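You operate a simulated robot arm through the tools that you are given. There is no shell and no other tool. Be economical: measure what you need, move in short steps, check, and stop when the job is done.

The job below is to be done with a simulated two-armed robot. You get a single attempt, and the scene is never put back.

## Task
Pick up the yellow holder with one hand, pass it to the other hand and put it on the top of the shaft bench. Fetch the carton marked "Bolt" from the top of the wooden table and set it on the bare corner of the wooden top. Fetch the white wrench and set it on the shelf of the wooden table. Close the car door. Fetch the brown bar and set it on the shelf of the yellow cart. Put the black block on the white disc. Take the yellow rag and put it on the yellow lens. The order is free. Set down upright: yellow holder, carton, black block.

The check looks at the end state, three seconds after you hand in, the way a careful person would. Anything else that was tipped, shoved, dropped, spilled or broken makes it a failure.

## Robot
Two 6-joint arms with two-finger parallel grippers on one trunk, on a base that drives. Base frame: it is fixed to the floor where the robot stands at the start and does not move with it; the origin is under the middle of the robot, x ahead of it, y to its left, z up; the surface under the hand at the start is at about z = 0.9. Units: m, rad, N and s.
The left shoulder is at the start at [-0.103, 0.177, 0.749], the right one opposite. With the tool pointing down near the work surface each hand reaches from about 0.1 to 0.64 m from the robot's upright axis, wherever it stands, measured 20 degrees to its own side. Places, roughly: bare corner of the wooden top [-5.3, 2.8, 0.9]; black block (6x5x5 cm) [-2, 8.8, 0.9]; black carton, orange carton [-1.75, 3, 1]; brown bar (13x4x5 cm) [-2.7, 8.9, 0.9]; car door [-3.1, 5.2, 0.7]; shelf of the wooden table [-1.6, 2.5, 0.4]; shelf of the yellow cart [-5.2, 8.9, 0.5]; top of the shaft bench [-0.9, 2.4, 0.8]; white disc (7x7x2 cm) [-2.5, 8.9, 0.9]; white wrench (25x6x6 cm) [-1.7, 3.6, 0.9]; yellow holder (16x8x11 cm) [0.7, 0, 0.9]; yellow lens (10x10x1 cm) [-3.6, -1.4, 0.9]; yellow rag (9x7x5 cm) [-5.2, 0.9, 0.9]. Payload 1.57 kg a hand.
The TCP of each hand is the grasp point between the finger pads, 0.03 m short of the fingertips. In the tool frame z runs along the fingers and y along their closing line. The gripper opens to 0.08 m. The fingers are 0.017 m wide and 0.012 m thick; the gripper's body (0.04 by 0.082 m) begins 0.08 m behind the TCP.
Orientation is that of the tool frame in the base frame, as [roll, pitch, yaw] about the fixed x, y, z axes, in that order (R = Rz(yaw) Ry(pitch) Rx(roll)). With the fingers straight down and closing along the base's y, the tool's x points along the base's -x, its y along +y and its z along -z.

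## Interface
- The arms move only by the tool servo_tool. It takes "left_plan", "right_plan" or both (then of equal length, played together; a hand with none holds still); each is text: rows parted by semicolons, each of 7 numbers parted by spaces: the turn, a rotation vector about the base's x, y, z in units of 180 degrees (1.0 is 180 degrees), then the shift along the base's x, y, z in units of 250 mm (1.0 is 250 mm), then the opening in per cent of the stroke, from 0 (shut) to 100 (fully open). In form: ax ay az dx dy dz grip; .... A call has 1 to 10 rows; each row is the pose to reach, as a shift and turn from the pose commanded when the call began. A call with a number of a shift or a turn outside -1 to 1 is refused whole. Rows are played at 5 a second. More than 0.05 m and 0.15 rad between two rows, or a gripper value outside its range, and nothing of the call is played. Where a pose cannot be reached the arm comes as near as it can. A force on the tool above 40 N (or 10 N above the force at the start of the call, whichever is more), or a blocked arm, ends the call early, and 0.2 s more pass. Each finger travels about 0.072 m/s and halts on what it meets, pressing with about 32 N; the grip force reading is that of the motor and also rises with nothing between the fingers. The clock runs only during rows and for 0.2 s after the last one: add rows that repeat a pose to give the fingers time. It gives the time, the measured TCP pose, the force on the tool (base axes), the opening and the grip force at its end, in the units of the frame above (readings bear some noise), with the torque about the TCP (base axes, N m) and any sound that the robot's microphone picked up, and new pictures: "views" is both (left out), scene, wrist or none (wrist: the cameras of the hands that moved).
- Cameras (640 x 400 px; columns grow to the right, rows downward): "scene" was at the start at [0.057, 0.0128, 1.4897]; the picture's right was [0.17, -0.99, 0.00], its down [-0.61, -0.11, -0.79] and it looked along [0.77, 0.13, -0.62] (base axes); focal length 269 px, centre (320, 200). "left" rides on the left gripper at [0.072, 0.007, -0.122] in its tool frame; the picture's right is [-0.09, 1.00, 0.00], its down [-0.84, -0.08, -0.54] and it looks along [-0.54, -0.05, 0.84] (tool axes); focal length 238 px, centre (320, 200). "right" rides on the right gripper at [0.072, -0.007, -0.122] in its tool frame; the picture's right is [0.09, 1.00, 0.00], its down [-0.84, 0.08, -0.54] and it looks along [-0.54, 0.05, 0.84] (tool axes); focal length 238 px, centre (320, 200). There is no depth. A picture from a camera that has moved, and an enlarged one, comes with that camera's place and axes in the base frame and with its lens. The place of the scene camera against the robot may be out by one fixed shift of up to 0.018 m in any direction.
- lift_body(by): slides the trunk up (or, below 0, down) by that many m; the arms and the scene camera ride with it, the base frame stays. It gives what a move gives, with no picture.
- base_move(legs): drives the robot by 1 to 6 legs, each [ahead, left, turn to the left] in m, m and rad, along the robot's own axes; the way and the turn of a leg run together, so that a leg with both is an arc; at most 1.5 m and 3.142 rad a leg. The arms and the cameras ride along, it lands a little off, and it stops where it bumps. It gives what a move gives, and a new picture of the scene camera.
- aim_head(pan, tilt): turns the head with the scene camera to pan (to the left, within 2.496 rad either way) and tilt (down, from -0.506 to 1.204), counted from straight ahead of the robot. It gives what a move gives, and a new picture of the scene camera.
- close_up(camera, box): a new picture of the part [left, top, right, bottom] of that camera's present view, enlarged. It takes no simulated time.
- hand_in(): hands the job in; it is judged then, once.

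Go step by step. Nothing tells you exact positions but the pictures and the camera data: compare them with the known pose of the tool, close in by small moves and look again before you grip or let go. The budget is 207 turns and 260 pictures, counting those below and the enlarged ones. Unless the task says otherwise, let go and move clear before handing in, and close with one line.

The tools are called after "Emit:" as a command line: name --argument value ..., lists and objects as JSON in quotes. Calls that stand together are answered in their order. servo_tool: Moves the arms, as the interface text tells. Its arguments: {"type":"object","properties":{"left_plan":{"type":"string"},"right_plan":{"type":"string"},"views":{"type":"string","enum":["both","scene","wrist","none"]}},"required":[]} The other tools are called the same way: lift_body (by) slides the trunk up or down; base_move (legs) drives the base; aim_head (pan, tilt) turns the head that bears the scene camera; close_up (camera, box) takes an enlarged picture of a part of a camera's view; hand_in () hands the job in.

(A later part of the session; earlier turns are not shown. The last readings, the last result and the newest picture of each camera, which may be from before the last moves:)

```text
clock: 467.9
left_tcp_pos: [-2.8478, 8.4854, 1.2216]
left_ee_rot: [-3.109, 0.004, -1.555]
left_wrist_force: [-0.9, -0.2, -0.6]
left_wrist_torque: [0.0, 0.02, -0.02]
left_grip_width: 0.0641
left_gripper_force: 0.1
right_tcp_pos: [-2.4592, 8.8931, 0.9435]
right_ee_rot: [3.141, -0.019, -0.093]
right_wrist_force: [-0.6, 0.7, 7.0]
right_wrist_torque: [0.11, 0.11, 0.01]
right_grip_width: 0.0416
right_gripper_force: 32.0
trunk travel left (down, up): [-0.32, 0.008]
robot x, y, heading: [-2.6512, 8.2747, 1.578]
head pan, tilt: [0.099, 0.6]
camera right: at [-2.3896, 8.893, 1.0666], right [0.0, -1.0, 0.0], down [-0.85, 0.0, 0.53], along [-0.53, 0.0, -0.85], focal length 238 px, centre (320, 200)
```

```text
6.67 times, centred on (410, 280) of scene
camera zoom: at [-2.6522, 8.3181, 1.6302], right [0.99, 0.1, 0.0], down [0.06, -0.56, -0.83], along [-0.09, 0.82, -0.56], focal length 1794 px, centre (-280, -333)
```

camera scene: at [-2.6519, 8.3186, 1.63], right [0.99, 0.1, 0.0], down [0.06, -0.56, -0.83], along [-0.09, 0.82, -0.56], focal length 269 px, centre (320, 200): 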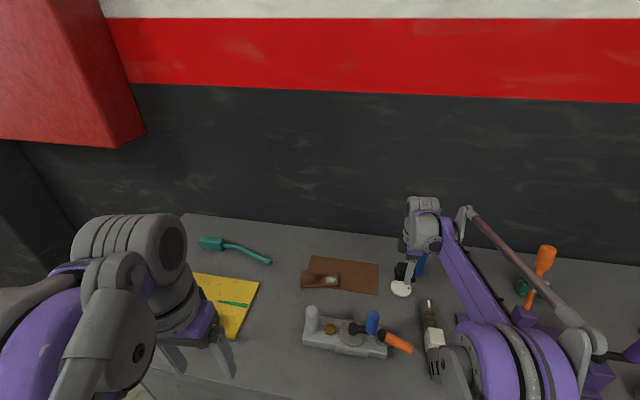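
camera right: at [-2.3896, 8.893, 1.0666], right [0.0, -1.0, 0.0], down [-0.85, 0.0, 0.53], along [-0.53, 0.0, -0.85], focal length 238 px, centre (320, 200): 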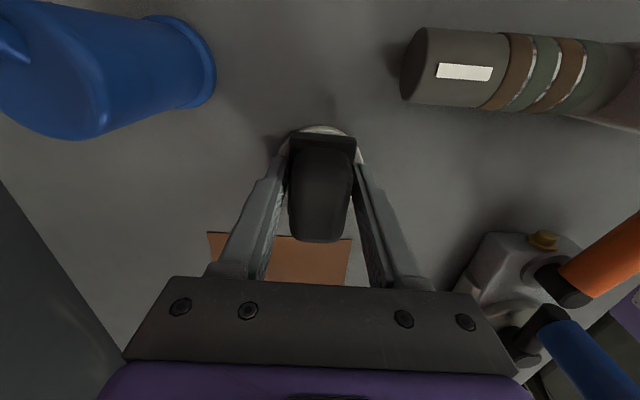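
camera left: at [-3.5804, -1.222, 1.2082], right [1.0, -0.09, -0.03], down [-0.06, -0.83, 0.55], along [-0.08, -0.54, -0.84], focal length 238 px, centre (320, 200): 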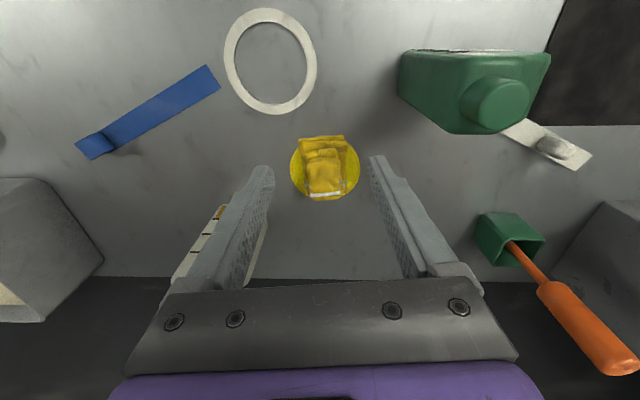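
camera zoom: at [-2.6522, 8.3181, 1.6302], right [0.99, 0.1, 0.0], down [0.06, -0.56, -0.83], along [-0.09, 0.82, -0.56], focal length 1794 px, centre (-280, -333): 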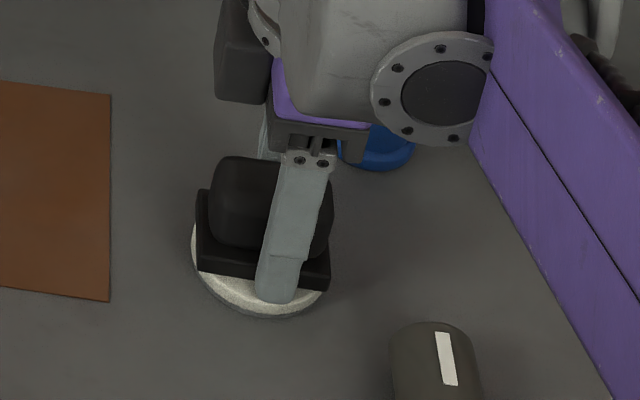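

The block has touched down on the disc. I'll open and rise straight up.

Emit:
servo_tool --right_plan "0 0 0 0 0 0.004 10; 0 0 0 0 0 0.006 40; 0 0 0 0 0 0.006 80; 0 0 0 0 0 0.006 100; 0 0 0 0 0 0.006 100; 0 0 0 0 0 0.1 100; 0 0 0 0 0 0.26 100; 0 0 0 0 0 0.42 100; 0 0 0 0 -0.1 0.56 100; 0 0 0 0 -0.28 0.62 100"

Emit:
close_up --camera "scene" --box '[290, 230, 450, 330]'

```text
clock: 470.1
left_tcp_pos: [-2.8484, 8.4851, 1.2195]
left_ee_rot: [-3.109, 0.006, -1.555]
left_wrist_force: [-0.5, -0.2, 0.0]
left_wrist_torque: [0.02, 0.0, 0.0]
left_grip_width: 0.0639
left_gripper_force: 0.1
right_tcp_pos: [-2.4604, 8.82, 1.0958]
right_ee_rot: [3.141, -0.018, -0.095]
right_wrist_force: [-0.5, -0.7, 1.0]
right_wrist_torque: [0.03, -0.02, 0.01]
right_grip_width: 0.0801
right_gripper_force: 0.0
trunk travel left (down, up): [-0.32, 0.008]
robot x, y, heading: [-2.6517, 8.2729, 1.579]
head pan, tilt: [0.099, 0.6]
camera scene: at [-2.6519, 8.3163, 1.63], right [0.99, 0.1, 0.0], down [0.06, -0.56, -0.83], along [-0.09, 0.82, -0.56], focal length 269 px, centre (320, 200)
camera right: at [-2.3904, 8.8203, 1.22], right [0.0, -1.0, 0.0], down [-0.85, 0.0, 0.53], along [-0.53, 0.0, -0.85], focal length 238 px, centre (320, 200)
```

scene: 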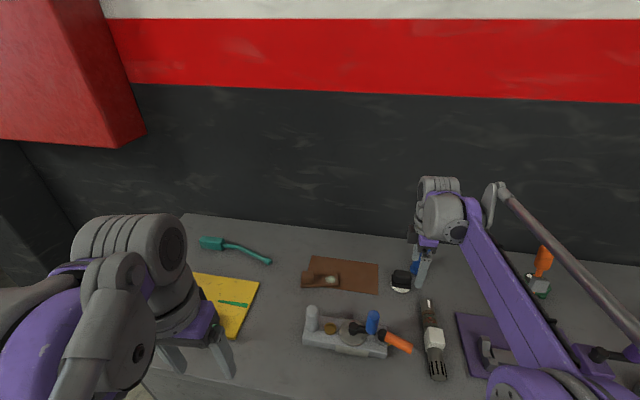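
right: 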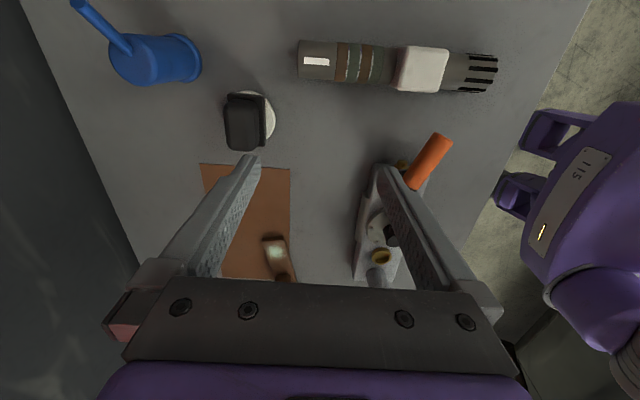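

```text
4.00 times, centred on (370, 280) of scene
camera zoom: at [-2.6519, 8.3163, 1.63], right [0.99, 0.1, 0.0], down [0.06, -0.56, -0.83], along [-0.09, 0.82, -0.56], focal length 1076 px, centre (120, -120)
```

zoom: 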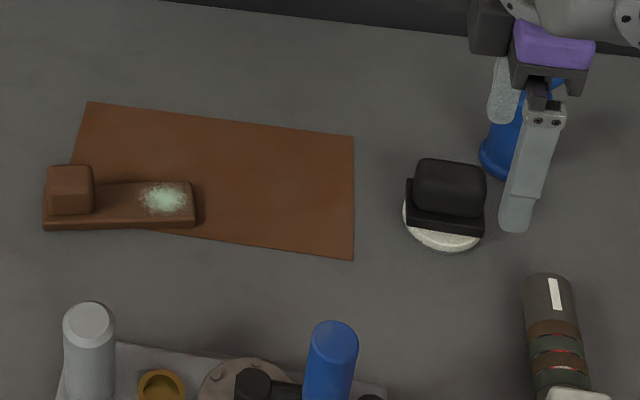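

The block sits upright on the disc. Next is the brown bar at (-2.72, 8.885): a low bar with a raised block at its left end. I'll shift left and take its low part with the right hand, for a later regrip by the left hand.

Emit:
base_move --legs '[[0, 0.2, 0]]'

Emit:
close_up --camera "right" --box '[0, 0, 640, 400]'

```text
clock: 472.6
left_tcp_pos: [-3.0564, 8.4874, 1.2188]
left_ee_rot: [-3.111, 0.003, -1.558]
left_wrist_force: [-0.1, -0.2, -0.5]
left_wrist_torque: [-0.01, -0.03, 0.0]
left_grip_width: 0.0641
left_gripper_force: 0.1
right_tcp_pos: [-2.667, 8.8219, 1.0954]
right_ee_rot: [3.139, -0.018, -0.098]
right_wrist_force: [-0.2, 0.3, -0.4]
right_wrist_torque: [-0.02, 0.04, -0.01]
right_grip_width: 0.08
right_gripper_force: 0.1
trunk travel left (down, up): [-0.32, 0.008]
robot x, y, heading: [-2.8644, 8.2761, 1.571]
head pan, tilt: [0.099, 0.6]
camera scene: at [-2.8614, 8.3181, 1.63], right [0.99, 0.1, 0.0], down [0.06, -0.56, -0.83], along [-0.08, 0.82, -0.56], focal length 269 px, centre (320, 200)
```

scene: 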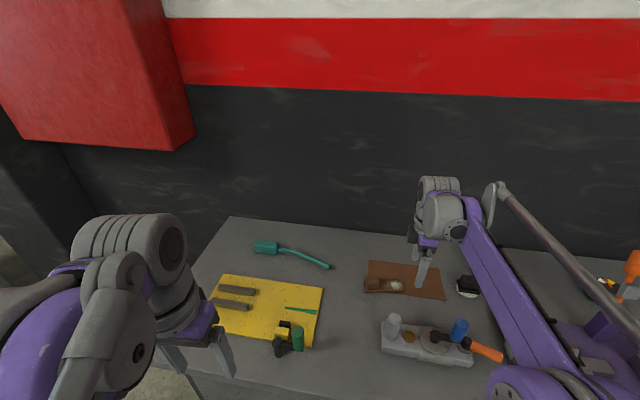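

```text
1.00 times, centred on (320, 200) of right (not enlarged: the box is as wide or as high as the picture)
camera zoom: at [-2.5975, 8.8208, 1.2192], right [-0.01, -1.0, 0.0], down [-0.85, 0.01, 0.53], along [-0.53, 0.0, -0.85], focal length 238 px, centre (320, 200)
```

zoom: 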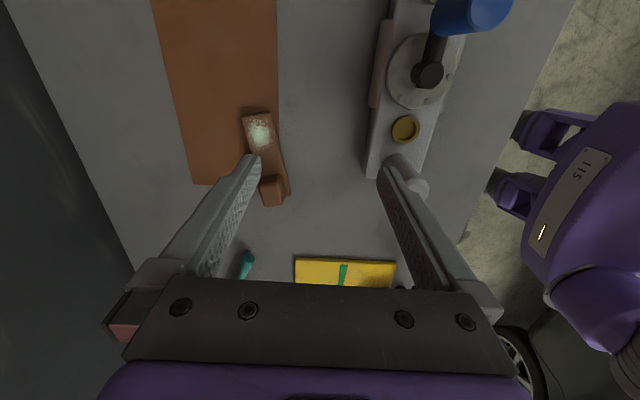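

The bar runs from (-2.663, 8.897) to (-2.792, 8.878), turned about 8°. I'll align the right hand over its low part.

Emit:
servo_tool --right_plan "0 0 0.03 -0.03 0.1 0 100; 0 0 0.06 -0.06 0.2 0 100; 0 0 0.078 -0.09 0.28 -0.1 100; 0 0 0.078 -0.09 0.28 -0.26 100; 0 0 0.078 -0.09 0.28 -0.42 100; 0 0 0.078 -0.09 0.28 -0.42 100" --views "wrist"

```text
clock: 474.0
left_tcp_pos: [-3.0564, 8.4855, 1.2209]
left_ee_rot: [-3.108, 0.002, -1.56]
left_wrist_force: [0.0, -0.2, -0.6]
left_wrist_torque: [-0.02, 0.0, 0.02]
left_grip_width: 0.064
left_gripper_force: 0.0
right_tcp_pos: [-2.6886, 8.8911, 0.9901]
right_ee_rot: [-3.141, -0.021, 0.145]
right_wrist_force: [0.2, -0.5, 0.0]
right_wrist_torque: [-0.01, 0.03, -0.04]
right_grip_width: 0.0799
right_gripper_force: 0.1
trunk travel left (down, up): [-0.32, 0.008]
robot x, y, heading: [-2.8629, 8.2764, 1.576]
head pan, tilt: [0.099, 0.6]
camera right: at [-2.6213, 8.9074, 1.1142], right [0.24, -0.97, 0.0], down [-0.83, -0.2, 0.53], along [-0.51, -0.13, -0.85], focal length 238 px, centre (320, 200)
```

right: 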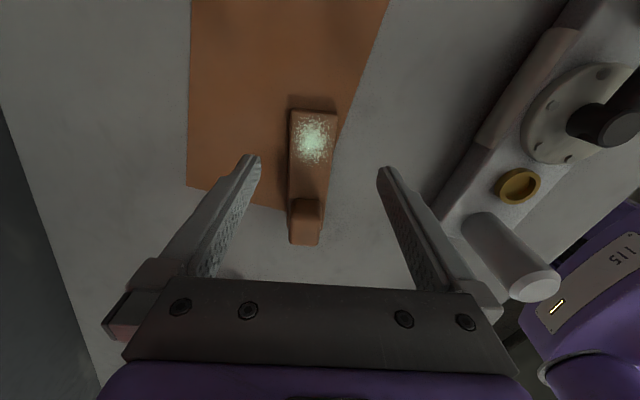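

Emit:
servo_tool --right_plan "0 0 0 0.04 0.02 -0.12 100; 0 0 0 0.04 0.02 -0.2 100; 0 0 0 0.04 0.02 -0.22 100; 0 0 0 0.04 0.02 -0.22 70; 0 0 0 0.04 0.02 -0.22 40; 0 0 0 0.04 0.02 -0.22 20; 0 0 0 0.04 0.02 -0.22 20; 0 0 0 0.04 0.02 -0.22 20" --views "wrist"

```text
clock: 475.8
left_tcp_pos: [-3.0566, 8.4862, 1.2212]
left_ee_rot: [-3.108, 0.003, -1.558]
left_wrist_force: [0.4, 0.1, 0.0]
left_wrist_torque: [-0.01, 0.0, 0.02]
left_grip_width: 0.0641
left_gripper_force: 0.0
right_tcp_pos: [-2.678, 8.8975, 0.9362]
right_ee_rot: [-3.141, -0.02, 0.147]
right_wrist_force: [0.1, 1.5, -0.6]
right_wrist_torque: [0.04, -0.03, -0.04]
right_grip_width: 0.0394
right_gripper_force: 31.8
trunk travel left (down, up): [-0.32, 0.008]
robot x, y, heading: [-2.8695, 8.2751, 1.574]
head pan, tilt: [0.099, 0.6]
camera right: at [-2.6105, 8.9138, 1.0594], right [0.24, -0.97, 0.0], down [-0.83, -0.2, 0.53], along [-0.51, -0.13, -0.85], focal length 238 px, centre (320, 200)
```

right: 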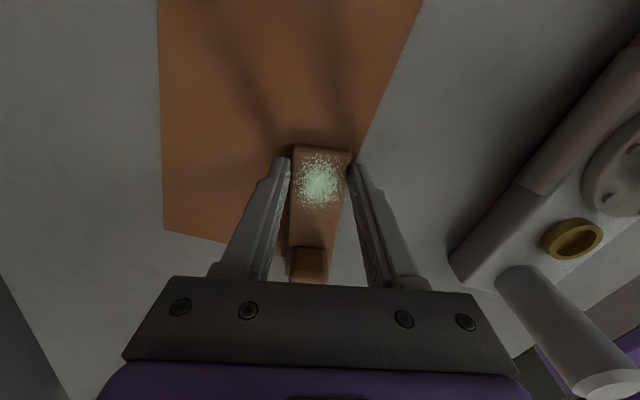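

Gripped the low part (39 mm). I'll lift up and bring it back.

Emit:
servo_tool --right_plan "0 0 0 0 0 0.1 5; 0 0 0 0 0 0.26 5; 0 0 0 0 0 0.44 5; 0 0 0 0 0 0.62 5; 0 0 0 0 -0.1 0.74 5; 0 0 0 0 -0.27 0.8 5; 0 0 0 0 -0.45 0.85 5; 0 0 0 0 -0.63 0.85 5; 0 0 0 0 -0.81 0.85 5; 0 0 0 0 -0.95 0.85 5"

```text
clock: 478.0
left_tcp_pos: [-3.0564, 8.4857, 1.2212]
left_ee_rot: [-3.109, 0.006, -1.559]
left_wrist_force: [0.4, 0.1, 0.0]
left_wrist_torque: [0.02, 0.05, 0.01]
left_grip_width: 0.064
left_gripper_force: 0.1
right_tcp_pos: [-2.6783, 8.6575, 1.1483]
right_ee_rot: [3.141, -0.02, 0.147]
right_wrist_force: [-0.1, 0.4, -1.9]
right_wrist_torque: [0.05, -0.12, -0.01]
right_grip_width: 0.0394
right_gripper_force: 32.4
trunk travel left (down, up): [-0.32, 0.008]
robot x, y, heading: [-2.862, 8.2749, 1.572]
head pan, tilt: [0.099, 0.6]
camera scene: at [-2.8613, 8.3168, 1.63], right [0.99, 0.1, 0.0], down [0.06, -0.56, -0.83], along [-0.08, 0.82, -0.56], focal length 269 px, centre (320, 200)
camera right: at [-2.6107, 8.6741, 1.2716], right [0.24, -0.97, 0.0], down [-0.83, -0.2, 0.53], along [-0.51, -0.13, -0.85], focal length 238 px, centre (320, 200)
```

scene: 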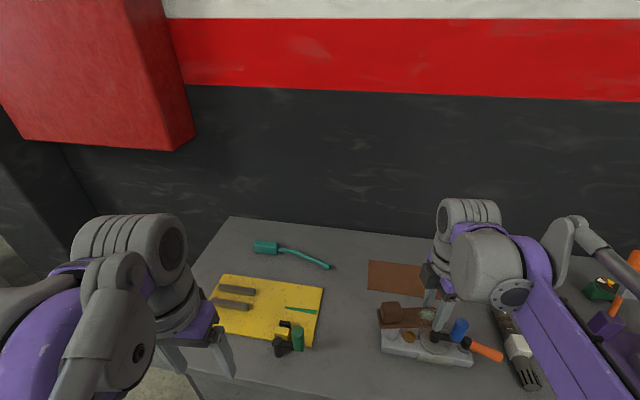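
right: 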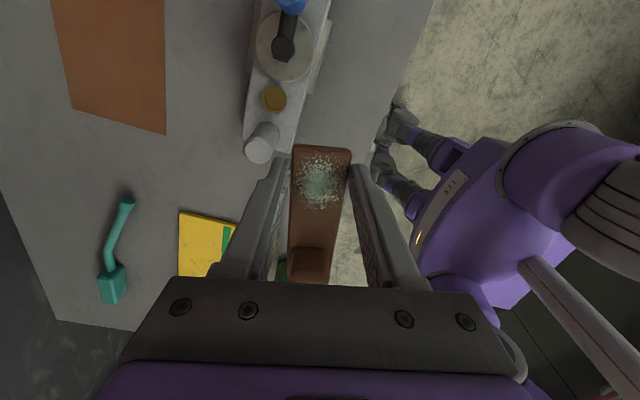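

The bar is held. I'll back off and look left for the yellow cart.

Emit:
base_move --legs '[[-0.3, 0, 0], [0, 0.6, 0]]'

Emit:
aim_head --pan 0.9 --tilt 0.4

```text
clock: 485.3
left_tcp_pos: [-3.6614, 8.1946, 1.2212]
left_ee_rot: [-3.108, 0.005, -1.555]
left_wrist_force: [0.5, -0.1, -0.5]
left_wrist_torque: [-0.03, -0.04, 0.04]
left_grip_width: 0.064
left_gripper_force: 0.1
right_tcp_pos: [-3.2839, 8.3681, 1.1484]
right_ee_rot: [3.14, -0.019, 0.15]
right_wrist_force: [-0.8, -0.1, -2.4]
right_wrist_torque: [0.05, -0.15, 0.0]
right_grip_width: 0.0394
right_gripper_force: 31.8
trunk travel left (down, up): [-0.32, 0.008]
robot x, y, heading: [-3.4685, 7.9825, 1.577]
head pan, tilt: [0.099, 0.6]
camera scene: at [-3.4654, 8.0258, 1.63], right [0.99, 0.1, 0.0], down [0.06, -0.56, -0.83], along [-0.09, 0.82, -0.56], focal length 269 px, centre (320, 200)
```

scene: 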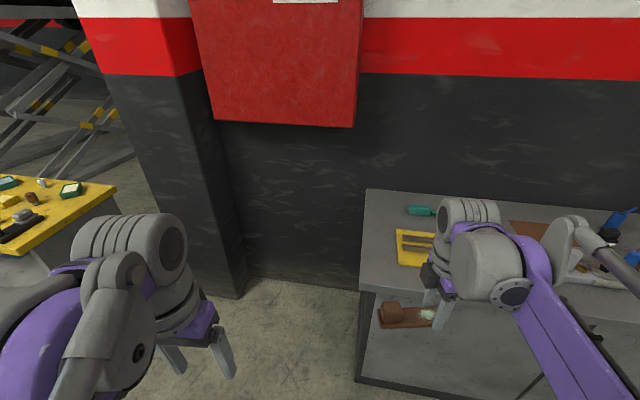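

```text
clock: 486.5
left_tcp_pos: [-3.6599, 8.1928, 1.2193]
left_ee_rot: [-3.109, 0.006, -1.556]
left_wrist_force: [0.0, -0.7, 0.1]
left_wrist_torque: [-0.03, -0.03, 0.01]
left_grip_width: 0.064
left_gripper_force: 0.1
right_tcp_pos: [-3.2841, 8.3682, 1.1483]
right_ee_rot: [3.14, -0.018, 0.151]
right_wrist_force: [0.6, 0.0, -2.3]
right_wrist_torque: [0.01, -0.13, -0.02]
right_grip_width: 0.0394
right_gripper_force: 32.3
trunk travel left (down, up): [-0.32, 0.008]
robot x, y, heading: [-3.4636, 7.9822, 1.576]
head pan, tilt: [0.901, 0.4]
camera scene: at [-3.5291, 7.9952, 1.6482], right [0.62, 0.79, 0.0], down [0.31, -0.24, -0.92], along [-0.72, 0.57, -0.39], focal length 269 px, centre (320, 200)
```

scene: 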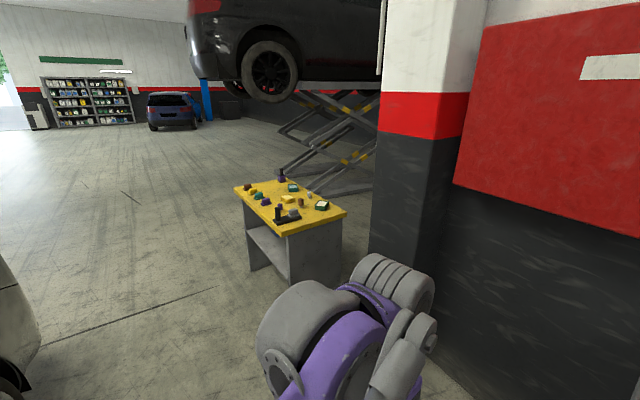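

The yellow cart spans about x -5.65..-4.71, y 8.7..9.2; its long side facing -y is open with a shelf inside. I'll zoom in.

Emit:
close_up --camera "scene" --box '[220, 165, 360, 290]'

```text
3.20 times, centred on (290, 228) of scene
camera zoom: at [-3.5291, 7.9952, 1.6482], right [0.62, 0.79, 0.0], down [0.31, -0.24, -0.92], along [-0.72, 0.57, -0.39], focal length 861 px, centre (416, 112)
```

zoom: 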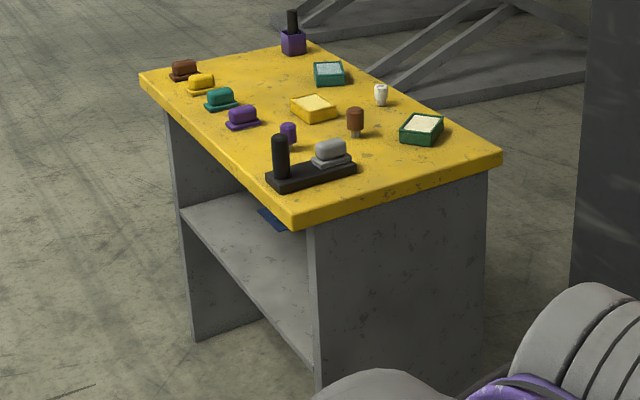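

The shelf is open and nearly empty. Now the regrip: the left hand, tilted 60° forward, will take the raised block so the bar stays upright when put on the shelf.

Emit:
servo_tool --left_plan "0.0417 0 0 0.09 0 -0.05 75; 0.0834 0 0 0.18 0 -0.1 75; 0.125 0 0 0.27 0 -0.15 75; 0.1667 0 0 0.36 0 -0.2 75; 0.2084 0 0 0.45 0 -0.25 75; 0.25 0 0 0.54 0 -0.3 75; 0.2917 0 0 0.63 0 -0.35 75; 0.333 0 0 0.72 0 -0.4 75" --right_plan "0 0 -0.012 0 0 -0.05 5; 0 0 -0.024 0 0 -0.1 5; 0 0 -0.036 0 0 -0.15 5; 0 0 -0.047 0 0 -0.2 5; 0 0 -0.047 0 0 -0.25 5; 0 0 -0.047 0 0 -0.3 5; 0 0 -0.047 0 0 -0.35 5; 0 0 -0.047 0 0 -0.4 5" --views "none"

Emit:
aim_head --pan 0.1 --tilt 0.8

Emit:
close_up --camera "left" --box '[0, 0, 640, 400]'

```text
clock: 488.3
left_tcp_pos: [-3.4795, 8.1941, 1.1199]
left_ee_rot: [-3.081, 1.052, -1.541]
left_wrist_force: [-0.7, -0.1, -0.6]
left_wrist_torque: [0.03, 0.0, 0.04]
left_grip_width: 0.0603
left_gripper_force: 0.1
left hand out of reach, approached as far as the arm can: row 4, 5, 6, 7
right_tcp_pos: [-3.2816, 8.3677, 1.0476]
right_ee_rot: [3.139, -0.019, 0.001]
right_wrist_force: [0.0, -0.1, -2.5]
right_wrist_torque: [-0.01, -0.08, -0.01]
right_grip_width: 0.0397
right_gripper_force: 32.2
trunk travel left (down, up): [-0.32, 0.008]
robot x, y, heading: [-3.4664, 7.9821, 1.575]
head pan, tilt: [0.901, 0.4]
```

```text
clock: 489.4
left_tcp_pos: [-3.4808, 8.1933, 1.1208]
left_ee_rot: [-3.084, 1.049, -1.54]
left_wrist_force: [-0.4, 0.1, 0.3]
left_wrist_torque: [0.0, -0.02, 0.01]
left_grip_width: 0.06
left_gripper_force: 0.1
right_tcp_pos: [-3.2831, 8.3676, 1.0492]
right_ee_rot: [3.14, -0.019, 0.001]
right_wrist_force: [-0.3, 0.3, -1.6]
right_wrist_torque: [0.04, -0.12, 0.02]
right_grip_width: 0.0396
right_gripper_force: 32.0
trunk travel left (down, up): [-0.32, 0.008]
robot x, y, heading: [-3.4688, 7.9851, 1.572]
head pan, tilt: [0.099, 0.799]
camera scene: at [-3.4647, 8.0182, 1.6132], right [0.99, 0.1, 0.0], down [0.07, -0.71, -0.7], along [-0.07, 0.69, -0.72], focal length 269 px, centre (320, 200)
```

scene: 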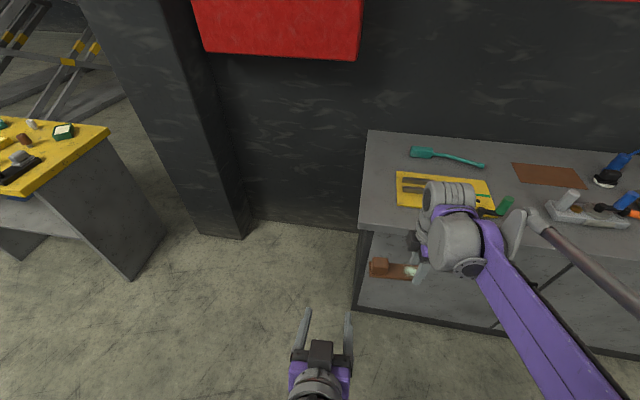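

```text
1.00 times, centred on (320, 200) of left (not enlarged: the box is as wide or as high as the picture)
camera zoom: at [-3.4902, 8.0508, 1.119], right [-1.0, 0.07, 0.05], down [0.05, -0.05, 1.0], along [0.07, 1.0, 0.05], focal length 238 px, centre (320, 200)
```

zoom: 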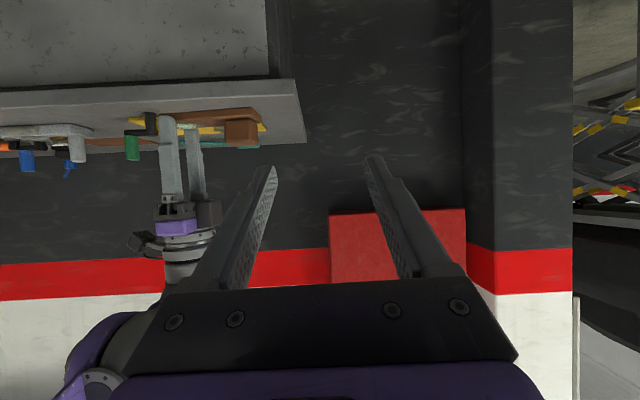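

The raised block of the bar is at about (-3.364, 8.368, 1.045). I'll bring the left hand to a pre-grasp in line with it.

Emit:
servo_tool --left_plan "0 0 0 0.16 0 0 75; 0 0 0 0.32 0.02 -0.02 75; 0 0 0 0.47 0.08 -0.04 75; 0 0 0 0.47 0.2 -0.08 75; 0 0 0 0.47 0.34 -0.12 75; 0 0 0 0.47 0.34 -0.12 75" --views "wrist"

Emit:
close_up --camera "scene" --box '[300, 220, 460, 340]'

```text
clock: 490.8
left_tcp_pos: [-3.3659, 8.281, 1.0906]
left_ee_rot: [-3.083, 1.051, -1.541]
left_wrist_force: [-0.7, 0.3, 1.4]
left_wrist_torque: [0.0, 0.01, 0.01]
left_grip_width: 0.0598
left_gripper_force: 0.0
right_tcp_pos: [-3.2832, 8.3683, 1.0497]
right_ee_rot: [3.139, -0.019, 0.003]
right_wrist_force: [1.0, -0.7, -2.2]
right_wrist_torque: [-0.01, -0.12, 0.0]
right_grip_width: 0.0395
right_gripper_force: 31.9
trunk travel left (down, up): [-0.32, 0.008]
robot x, y, heading: [-3.4664, 7.9842, 1.579]
head pan, tilt: [0.099, 0.799]
camera left: at [-3.375, 8.1386, 1.0893], right [-1.0, 0.07, 0.05], down [0.05, -0.06, 1.0], along [0.07, 1.0, 0.05], focal length 238 px, centre (320, 200)
```

left: 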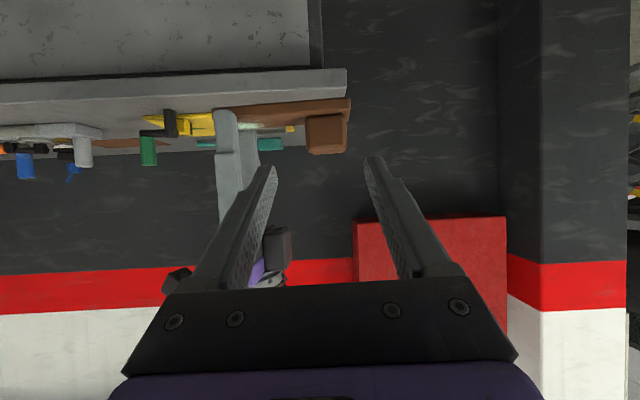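

```text
3.33 times, centred on (380, 280) of scene
camera zoom: at [-3.4649, 8.0178, 1.6131], right [0.99, 0.1, 0.0], down [0.07, -0.71, -0.7], along [-0.07, 0.69, -0.72], focal length 897 px, centre (120, -67)
```

zoom: 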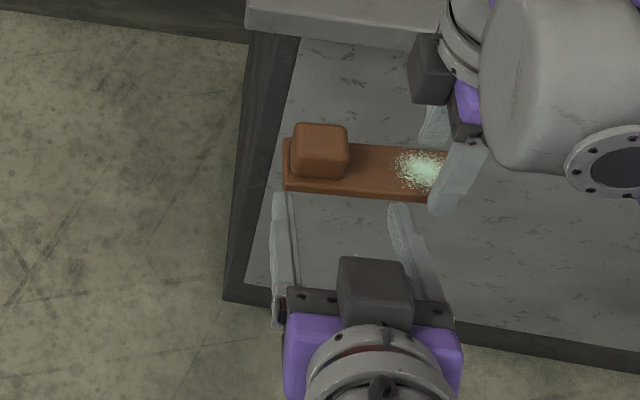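

The block is well lined up. I'll advance along the fingers and close the left hand on it.

Emit:
servo_tool --left_plan "0 0 0 -0.01 0.11 -0.05 75; 0 0 0 -0.01 0.22 -0.1 75; 0 0 0 -0.01 0.3 -0.138 75; 0 0 0 -0.01 0.308 -0.138 75; 0 0 0 -0.01 0.308 -0.138 50; 0 0 0 -0.01 0.308 -0.138 30; 0 0 0 -0.01 0.308 -0.138 20; 0 0 0 -0.01 0.308 -0.138 20" --views "wrist"

Emit:
close_up --camera "scene" --box '[300, 220, 460, 340]'

```text
clock: 492.6
left_tcp_pos: [-3.3683, 8.3556, 1.0572]
left_ee_rot: [-3.086, 1.049, -1.541]
left_wrist_force: [-14.5, 6.6, -5.3]
left_wrist_torque: [0.05, 0.74, 0.98]
left_grip_width: 0.0381
left_gripper_force: 32.1
right_tcp_pos: [-3.2823, 8.3669, 1.0482]
right_ee_rot: [3.14, -0.022, -0.001]
right_wrist_force: [14.8, -5.3, 4.8]
right_wrist_torque: [-0.09, -0.11, -0.24]
right_grip_width: 0.0395
right_gripper_force: 31.6
trunk travel left (down, up): [-0.32, 0.008]
robot x, y, heading: [-3.4655, 7.984, 1.576]
head pan, tilt: [0.099, 0.799]
camera left: at [-3.3768, 8.2132, 1.0545], right [-1.0, 0.06, 0.05], down [0.05, -0.05, 1.0], along [0.07, 1.0, 0.05], focal length 238 px, centre (320, 200)
```

left: 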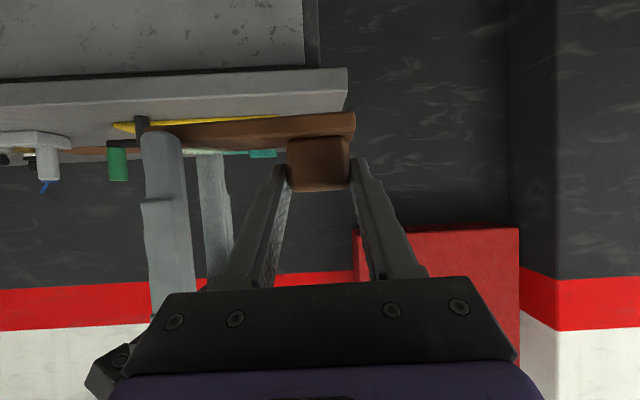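

```text
3.33 times, centred on (380, 280) of scene
camera zoom: at [-3.4646, 8.0182, 1.6131], right [0.99, 0.1, 0.0], down [0.07, -0.71, -0.7], along [-0.07, 0.69, -0.72], focal length 897 px, centre (120, -67)
```

zoom: 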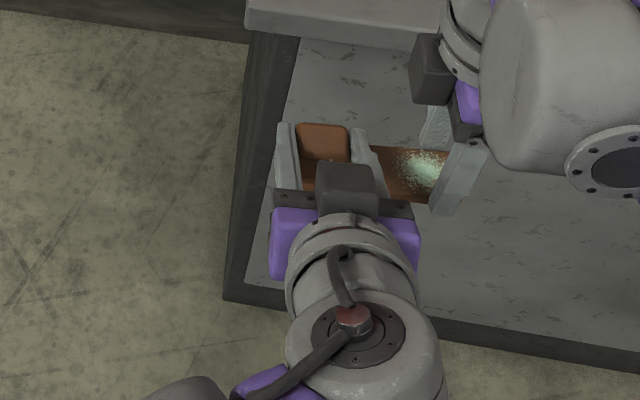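

Both hands hold the bar. I'll open the right hand and lift it away.

Emit:
servo_tool --right_plan "0 0 0 0 0 0 40; 0 0 0 0 0 0 80; 0 0 0 0 0 0 100; 0 0 0 0.02 0 0.1 100; 0 0 0 0.06 0 0.26 100; 0 0 0 0.16 0 0.4 100; 0 0 0 0.3 0 0.46 100; 0 0 0 0.45 0 0.46 100; 0 0 0 0.45 0 0.46 100" --views "scene"

```text
clock: 494.6
left_tcp_pos: [-3.367, 8.3559, 1.0551]
left_ee_rot: [-3.082, 1.052, -1.541]
left_wrist_force: [-0.3, -1.1, 0.4]
left_wrist_torque: [-0.01, 0.06, 0.04]
left_grip_width: 0.0376
left_gripper_force: 31.9
right_tcp_pos: [-3.1719, 8.3674, 1.1647]
right_ee_rot: [3.141, -0.019, 0.0]
right_wrist_force: [-0.1, -0.4, 0.3]
right_wrist_torque: [-0.01, 0.0, -0.01]
right_grip_width: 0.0802
right_gripper_force: 0.1
trunk travel left (down, up): [-0.32, 0.008]
robot x, y, heading: [-3.4697, 7.9783, 1.574]
head pan, tilt: [0.099, 0.799]
camera scene: at [-3.4651, 8.018, 1.6131], right [0.99, 0.1, 0.0], down [0.07, -0.71, -0.7], along [-0.07, 0.69, -0.72], focal length 269 px, centre (320, 200)
```

scene: 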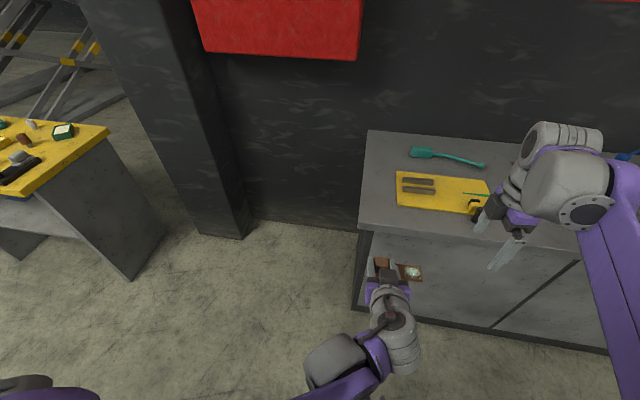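

The left hand holds the bar alone. I'll tuck the right hand back and slide over to the cart.

Emit:
servo_tool --right_plan "0 0 0 0 -0.18 0 100; 0 0 0 0 -0.36 0 100; 0 0 0 -0.1 -0.54 0 100; 0 0 0 -0.2 -0.7 0 100; 0 0 0 -0.2 -0.8 0 100" --views "none"

Emit:
base_move --legs '[[0, 0.95, 0], [0, 0.9, 0]]'

Emit:
lift_body --by -0.31

Emit:
aim_head --pan 0.0 --tilt 0.6

```text
refused: row 3 steps farther than a row can; nothing moved
```

```text
clock: 511.1
left_tcp_pos: [-5.2154, 8.3434, 1.0565]
left_ee_rot: [-3.084, 1.052, -1.538]
left_wrist_force: [-0.1, -0.8, 0.9]
left_wrist_torque: [-0.03, 0.08, -0.02]
left_grip_width: 0.0376
left_gripper_force: 31.6
right_tcp_pos: [-5.0208, 8.355, 1.1656]
right_ee_rot: [3.14, -0.019, 0.006]
right_wrist_force: [-0.4, -0.2, -0.3]
right_wrist_torque: [0.03, 0.01, 0.01]
right_grip_width: 0.0802
right_gripper_force: 0.1
trunk travel left (down, up): [-0.32, 0.008]
robot x, y, heading: [-5.3163, 7.9682, 1.576]
head pan, tilt: [0.099, 0.799]
camera scene: at [-5.3135, 8.004, 1.6131], right [0.99, 0.11, 0.0], down [0.08, -0.71, -0.7], along [-0.07, 0.69, -0.72], focal length 269 px, centre (320, 200)
```

scene: 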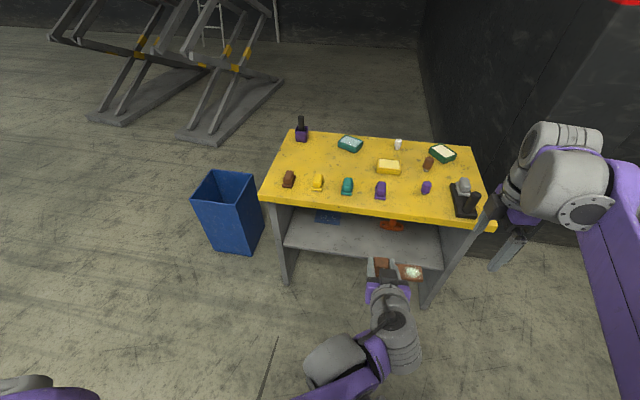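

```text
clock: 514.2
left_tcp_pos: [-5.2161, 8.3421, 0.7457]
left_ee_rot: [-3.082, 1.052, -1.538]
left_wrist_force: [-0.1, 0.4, 0.4]
left_wrist_torque: [-0.04, 0.07, 0.04]
left_grip_width: 0.0378
left_gripper_force: 32.0
right_tcp_pos: [-5.0211, 8.3554, 0.8556]
right_ee_rot: [-3.14, -0.019, 0.005]
right_wrist_force: [0.0, 0.2, -0.9]
right_wrist_torque: [0.02, -0.02, 0.0]
right_grip_width: 0.08
right_gripper_force: 0.1
trunk travel left (down, up): [-0.01, 0.318]
robot x, y, heading: [-5.3186, 7.9682, 1.58]
head pan, tilt: [0.099, 0.799]
```

```text
clock: 514.9
left_tcp_pos: [-5.2166, 8.3415, 0.7459]
left_ee_rot: [-3.083, 1.05, -1.538]
left_wrist_force: [0.5, -0.6, -0.5]
left_wrist_torque: [-0.03, 0.05, -0.01]
left_grip_width: 0.0373
left_gripper_force: 32.5
right_tcp_pos: [-5.0213, 8.3545, 0.8555]
right_ee_rot: [3.141, -0.02, 0.006]
right_wrist_force: [0.0, 0.3, -0.6]
right_wrist_torque: [0.0, 0.02, -0.02]
right_grip_width: 0.0797
right_gripper_force: 0.1
trunk travel left (down, up): [-0.01, 0.318]
robot x, y, heading: [-5.3159, 7.9684, 1.575]
head pan, tilt: [0.0, 0.6]
camera scene: at [-5.3059, 8.0639, 1.3103], right [1.0, 0.01, 0.0], down [0.0, -0.57, -0.82], along [-0.01, 0.82, -0.57], focal length 269 px, centre (320, 200)
```

scene: 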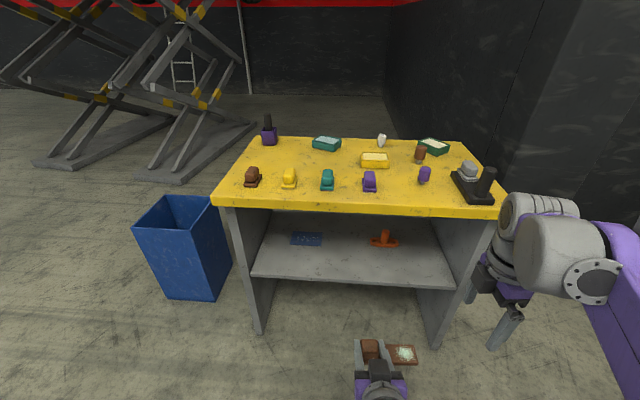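

I see the shelf clearly: front edge at y≈8.71, with a blue plate and an orange tool at the back and a bare front strip. I'll lower the left hand to shelf height and tuck the right hand back.

Emit:
servo_tool --left_plan "0 0 0 0 0 -0.16 10; 0 0 0 0 0 -0.32 10; 0 0 0 0 0.03 -0.46 10; 0 0 0 0 0.06 -0.56 10; 0 0 0 0 0.06 -0.6 10" --right_plan "0 0 0 0 -0.17 0.05 100; 0 0 0 0 -0.34 0.1 100; 0 0 0 0 -0.51 0.15 100; 0 0 0 0 -0.68 0.2 100; 0 0 0 0 -0.8 0.2 100" --views "none"

Emit:
base_move --legs '[[0.3, 0, 0]]'

```text
clock: 516.1
left_tcp_pos: [-5.2143, 8.3559, 0.5964]
left_ee_rot: [-3.081, 1.05, -1.537]
left_wrist_force: [-0.6, -0.1, 0.0]
left_wrist_torque: [-0.02, 0.06, 0.01]
left_grip_width: 0.0374
left_gripper_force: 32.1
right_tcp_pos: [-5.0196, 8.1511, 0.9064]
right_ee_rot: [3.141, -0.018, 0.006]
right_wrist_force: [0.8, -0.1, 0.4]
right_wrist_torque: [-0.01, -0.03, 0.02]
right_grip_width: 0.08
right_gripper_force: 0.0
trunk travel left (down, up): [-0.01, 0.318]
robot x, y, heading: [-5.3123, 7.9676, 1.573]
head pan, tilt: [0.0, 0.6]
```

```text
clock: 518.2
left_tcp_pos: [-5.2191, 8.6543, 0.5966]
left_ee_rot: [-3.084, 1.048, -1.532]
left_wrist_force: [0.1, 0.1, -0.2]
left_wrist_torque: [-0.02, 0.04, 0.0]
left_grip_width: 0.0376
left_gripper_force: 31.9
right_tcp_pos: [-5.0227, 8.4498, 0.9054]
right_ee_rot: [3.141, -0.017, 0.012]
right_wrist_force: [0.8, -0.5, 0.2]
right_wrist_torque: [-0.02, 0.01, 0.03]
right_grip_width: 0.0798
right_gripper_force: 0.0
trunk travel left (down, up): [-0.01, 0.318]
robot x, y, heading: [-5.3167, 8.2685, 1.581]
head pan, tilt: [0.0, 0.6]
camera scene: at [-5.3093, 8.3618, 1.3103], right [1.0, 0.01, 0.0], down [0.01, -0.57, -0.82], along [-0.01, 0.82, -0.57], focal length 269 px, centre (320, 200)
```

scene: 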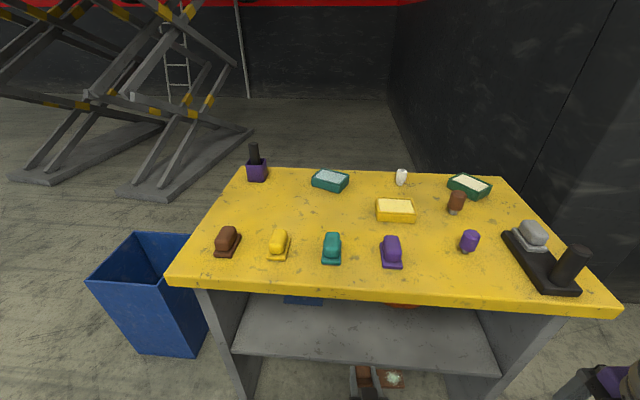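

Emit:
base_move --legs '[[0.13, 0, 0]]'

Emit:
close_up --camera "left" --box '[0, 0, 640, 400]'

```text
clock: 519.4
left_tcp_pos: [-5.2238, 8.7798, 0.5966]
left_ee_rot: [-3.081, 1.05, -1.529]
left_wrist_force: [-1.3, 1.2, -1.1]
left_wrist_torque: [0.02, 0.06, -0.01]
left_grip_width: 0.0377
left_gripper_force: 31.6
right_tcp_pos: [-5.0266, 8.5768, 0.9067]
right_ee_rot: [3.14, -0.02, 0.014]
right_wrist_force: [0.1, 0.6, 0.3]
right_wrist_torque: [-0.01, -0.01, -0.01]
right_grip_width: 0.0801
right_gripper_force: 0.1
trunk travel left (down, up): [-0.01, 0.318]
robot x, y, heading: [-5.3231, 8.3924, 1.586]
head pan, tilt: [0.0, 0.6]
camera scene: at [-5.3116, 8.4863, 1.3103], right [1.0, 0.02, 0.0], down [0.01, -0.57, -0.82], along [-0.01, 0.82, -0.57], focal length 269 px, centre (320, 200)
```

scene: 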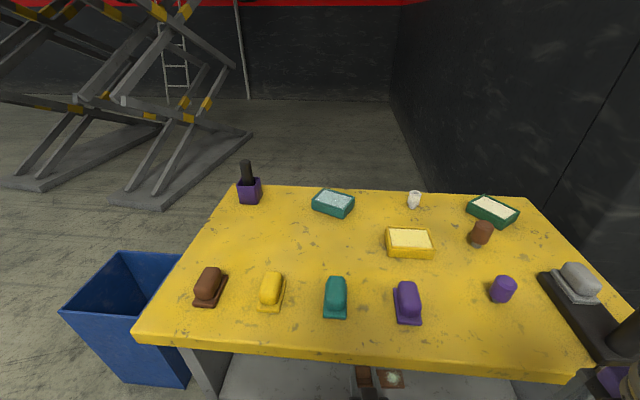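

```text
1.00 times, centred on (320, 200) of left (not enlarged: the box is as wide or as high as the picture)
camera zoom: at [-5.2304, 8.6366, 0.5949], right [-1.0, 0.05, 0.05], down [0.05, -0.05, 1.0], along [0.06, 1.0, 0.05], focal length 238 px, centre (320, 200)
```

zoom: 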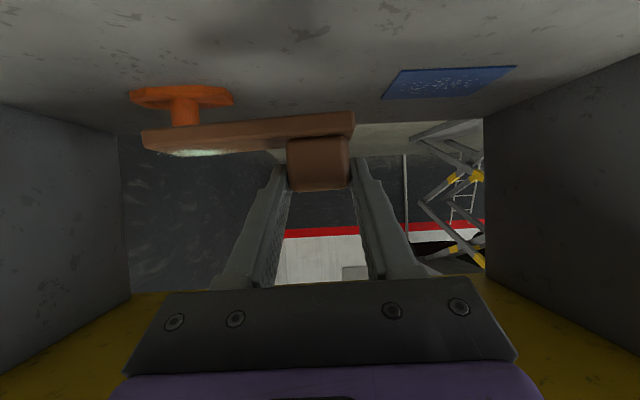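

The bar is inside above the shelf. I'll advance 2 cm more and lower it gently.

Emit:
servo_tool --left_plan "0 0 0 0 0.05 0 10; 0 0 0 0 0.09 -0.03 10; 0 0 0 0 0.09 -0.06 10; 0 0 0 0 0.09 -0.08 10; 0 0 0 0 0.09 -0.1 10; 0 0 0 0 0.09 -0.1 10" --views "wrist"

```text
clock: 520.8
left_tcp_pos: [-5.2215, 8.8025, 0.5717]
left_ee_rot: [-3.082, 1.049, -1.528]
left_wrist_force: [-1.7, -0.6, 0.0]
left_wrist_torque: [-0.04, 0.1, -0.01]
left_grip_width: 0.0373
left_gripper_force: 32.4
right_tcp_pos: [-5.0253, 8.5767, 0.9067]
right_ee_rot: [3.14, -0.019, 0.014]
right_wrist_force: [0.5, -0.4, -0.1]
right_wrist_torque: [0.02, -0.03, 0.03]
right_grip_width: 0.0801
right_gripper_force: 0.0
trunk travel left (down, up): [-0.01, 0.318]
robot x, y, heading: [-5.3207, 8.3918, 1.588]
head pan, tilt: [0.0, 0.6]
camera left: at [-5.2293, 8.6587, 0.5698], right [-1.0, 0.05, 0.05], down [0.05, -0.05, 1.0], along [0.06, 1.0, 0.05], focal length 238 px, centre (320, 200)
```

left: 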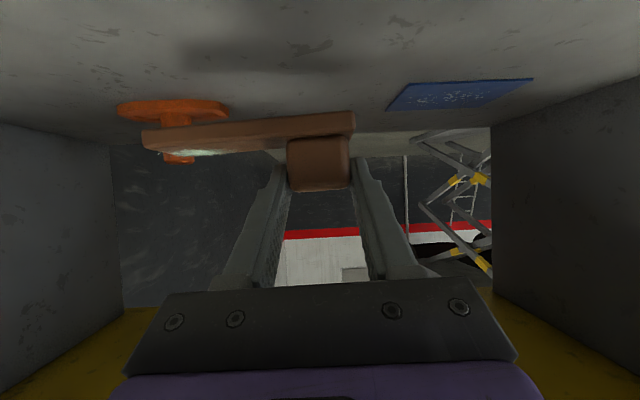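

Emit:
servo_tool --left_plan "0 0 0 0 0 -0.02 10; 0 0 0 0 0 -0.04 10; 0 0 0 0 0 -0.06 10; 0 0 0 0 0 -0.06 10" --views "wrist"

```text
clock: 521.8
left_tcp_pos: [-5.2231, 8.8027, 0.5573]
left_ee_rot: [-3.082, 1.047, -1.527]
left_wrist_force: [-0.1, 0.0, 0.6]
left_wrist_torque: [-0.04, 0.05, 0.02]
left_grip_width: 0.0375
left_gripper_force: 32.2
right_tcp_pos: [-5.0266, 8.5769, 0.9061]
right_ee_rot: [3.139, -0.02, 0.015]
right_wrist_force: [-0.3, -0.2, -0.3]
right_wrist_torque: [0.0, -0.02, -0.03]
right_grip_width: 0.0799
right_gripper_force: 0.1
trunk travel left (down, up): [-0.01, 0.318]
robot x, y, heading: [-5.3249, 8.3915, 1.588]
head pan, tilt: [0.0, 0.6]
camera left: at [-5.23, 8.6592, 0.5547], right [-1.0, 0.05, 0.05], down [0.05, -0.05, 1.0], along [0.06, 1.0, 0.05], focal length 238 px, centre (320, 200)
```

left: 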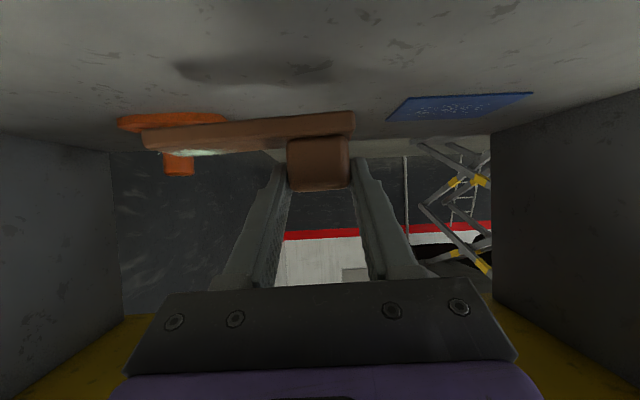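

Emit:
servo_tool --left_plan "0 0 0 0 0 -0.03 10; 0 0 0 0 0 -0.05 10; 0 0 0 0 0 -0.065 10; 0 0 0 0 0 -0.08 10; 0 0 0 0 0 -0.08 10" --views "wrist"

```text
clock: 523.0
left_tcp_pos: [-5.2215, 8.8016, 0.5366]
left_ee_rot: [-3.083, 1.05, -1.531]
left_wrist_force: [0.5, -0.2, 0.2]
left_wrist_torque: [-0.05, 0.05, 0.02]
left_grip_width: 0.0374
left_gripper_force: 32.2
right_tcp_pos: [-5.0254, 8.575, 0.9059]
right_ee_rot: [3.14, -0.02, 0.015]
right_wrist_force: [0.6, 0.1, 0.0]
right_wrist_torque: [-0.03, -0.03, 0.02]
right_grip_width: 0.0798
right_gripper_force: 0.0
trunk travel left (down, up): [-0.01, 0.318]
robot x, y, heading: [-5.321, 8.3918, 1.585]
head pan, tilt: [0.0, 0.6]
camera left: at [-5.2298, 8.6588, 0.5349], right [-1.0, 0.05, 0.05], down [0.05, -0.05, 1.0], along [0.06, 1.0, 0.05], focal length 238 px, centre (320, 200)
```

left: 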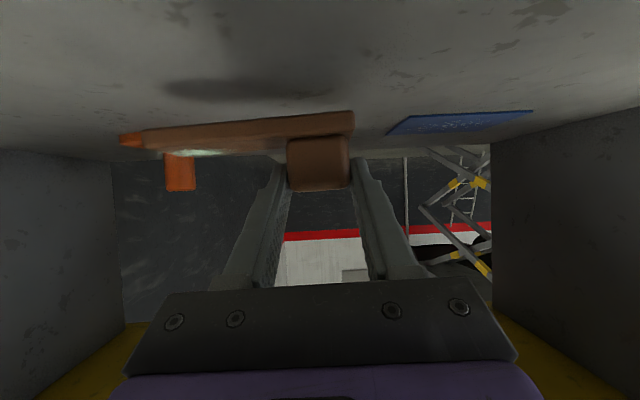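

Emit:
servo_tool --left_plan "0 0 0 0 0 -0.02 10; 0 0 0 0 0 -0.035 10; 0 0 0 0 0 -0.05 10; 0 0 0 0 0 -0.06 10; 0 0 0 0 0 -0.07 10; 0 0 0 0 0 -0.07 10" --views "wrist"

```text
clock: 524.4
left_tcp_pos: [-5.2232, 8.8017, 0.5198]
left_ee_rot: [-3.083, 1.05, -1.53]
left_wrist_force: [0.2, 0.1, 0.2]
left_wrist_torque: [-0.02, 0.03, -0.03]
left_grip_width: 0.0375
left_gripper_force: 32.0
right_tcp_pos: [-5.0264, 8.5763, 0.9049]
right_ee_rot: [3.14, -0.02, 0.014]
right_wrist_force: [0.4, 0.4, 0.5]
right_wrist_torque: [-0.01, 0.0, -0.04]
right_grip_width: 0.0803
right_gripper_force: 0.0
trunk travel left (down, up): [-0.01, 0.318]
robot x, y, heading: [-5.3208, 8.3862, 1.591]
head pan, tilt: [0.0, 0.6]
camera left: at [-5.2307, 8.6592, 0.5174], right [-1.0, 0.05, 0.05], down [0.05, -0.05, 1.0], along [0.06, 1.0, 0.05], focal length 238 px, centre (320, 200)
```

left: 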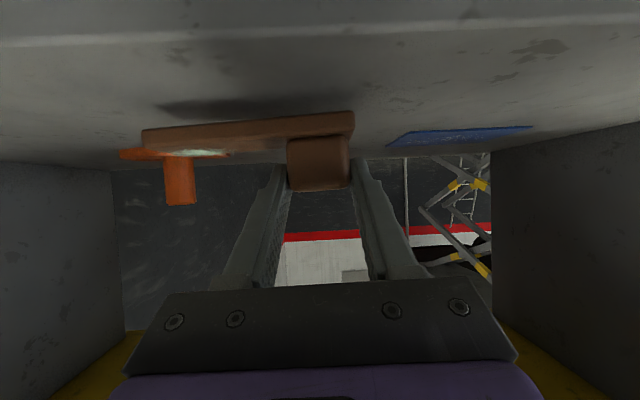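

Emit:
servo_tool --left_plan "0 0 0 0 0 -0.012 10; 0 0 0 0 0 -0.024 10; 0 0 0 0 0 -0.036 10; 0 0 0 0 0 -0.046 10; 0 0 0 0 0 -0.046 10" --views "wrist"

```text
clock: 525.6
left_tcp_pos: [-5.2228, 8.8027, 0.5076]
left_ee_rot: [-3.085, 1.05, -1.529]
left_wrist_force: [0.3, -0.5, 0.5]
left_wrist_torque: [-0.08, 0.04, 0.04]
left_grip_width: 0.0376
left_gripper_force: 32.3
right_tcp_pos: [-5.026, 8.5764, 0.9059]
right_ee_rot: [3.14, -0.02, 0.015]
right_wrist_force: [1.0, -0.1, 0.0]
right_wrist_torque: [0.0, 0.02, 0.01]
right_grip_width: 0.0801
right_gripper_force: 0.0
trunk travel left (down, up): [-0.01, 0.318]
robot x, y, heading: [-5.3189, 8.3942, 1.59]
head pan, tilt: [0.0, 0.6]
camera left: at [-5.2305, 8.6598, 0.5059], right [-1.0, 0.05, 0.05], down [0.05, -0.05, 1.0], along [0.06, 1.0, 0.05], focal length 238 px, centre (320, 200)
```

left: 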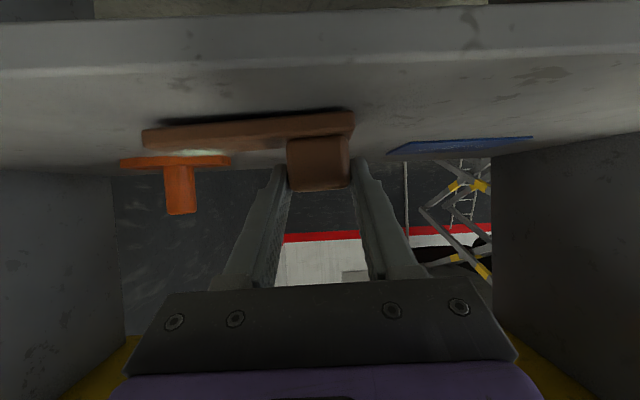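

Emit:
servo_tool --left_plan "0 0 0 0 0 -0.008 10; 0 0 0 0 0 -0.016 10; 0 0 0 0 0 -0.024 10; 0 0 0 0 0 -0.024 10" --views "none"

```text
clock: 526.6
left_tcp_pos: [-5.2225, 8.8022, 0.5039]
left_ee_rot: [-3.085, 1.052, -1.53]
left_wrist_force: [4.6, 0.4, 30.3]
left_wrist_torque: [0.16, 0.44, 0.05]
left_grip_width: 0.0379
left_gripper_force: 32.3
right_tcp_pos: [-5.0262, 8.5754, 0.9062]
right_ee_rot: [3.141, -0.019, 0.014]
right_wrist_force: [-0.7, -0.7, -0.2]
right_wrist_torque: [0.01, -0.01, -0.02]
right_grip_width: 0.0801
right_gripper_force: 0.1
trunk travel left (down, up): [-0.01, 0.318]
robot x, y, heading: [-5.32, 8.3895, 1.585]
head pan, tilt: [0.0, 0.6]
```

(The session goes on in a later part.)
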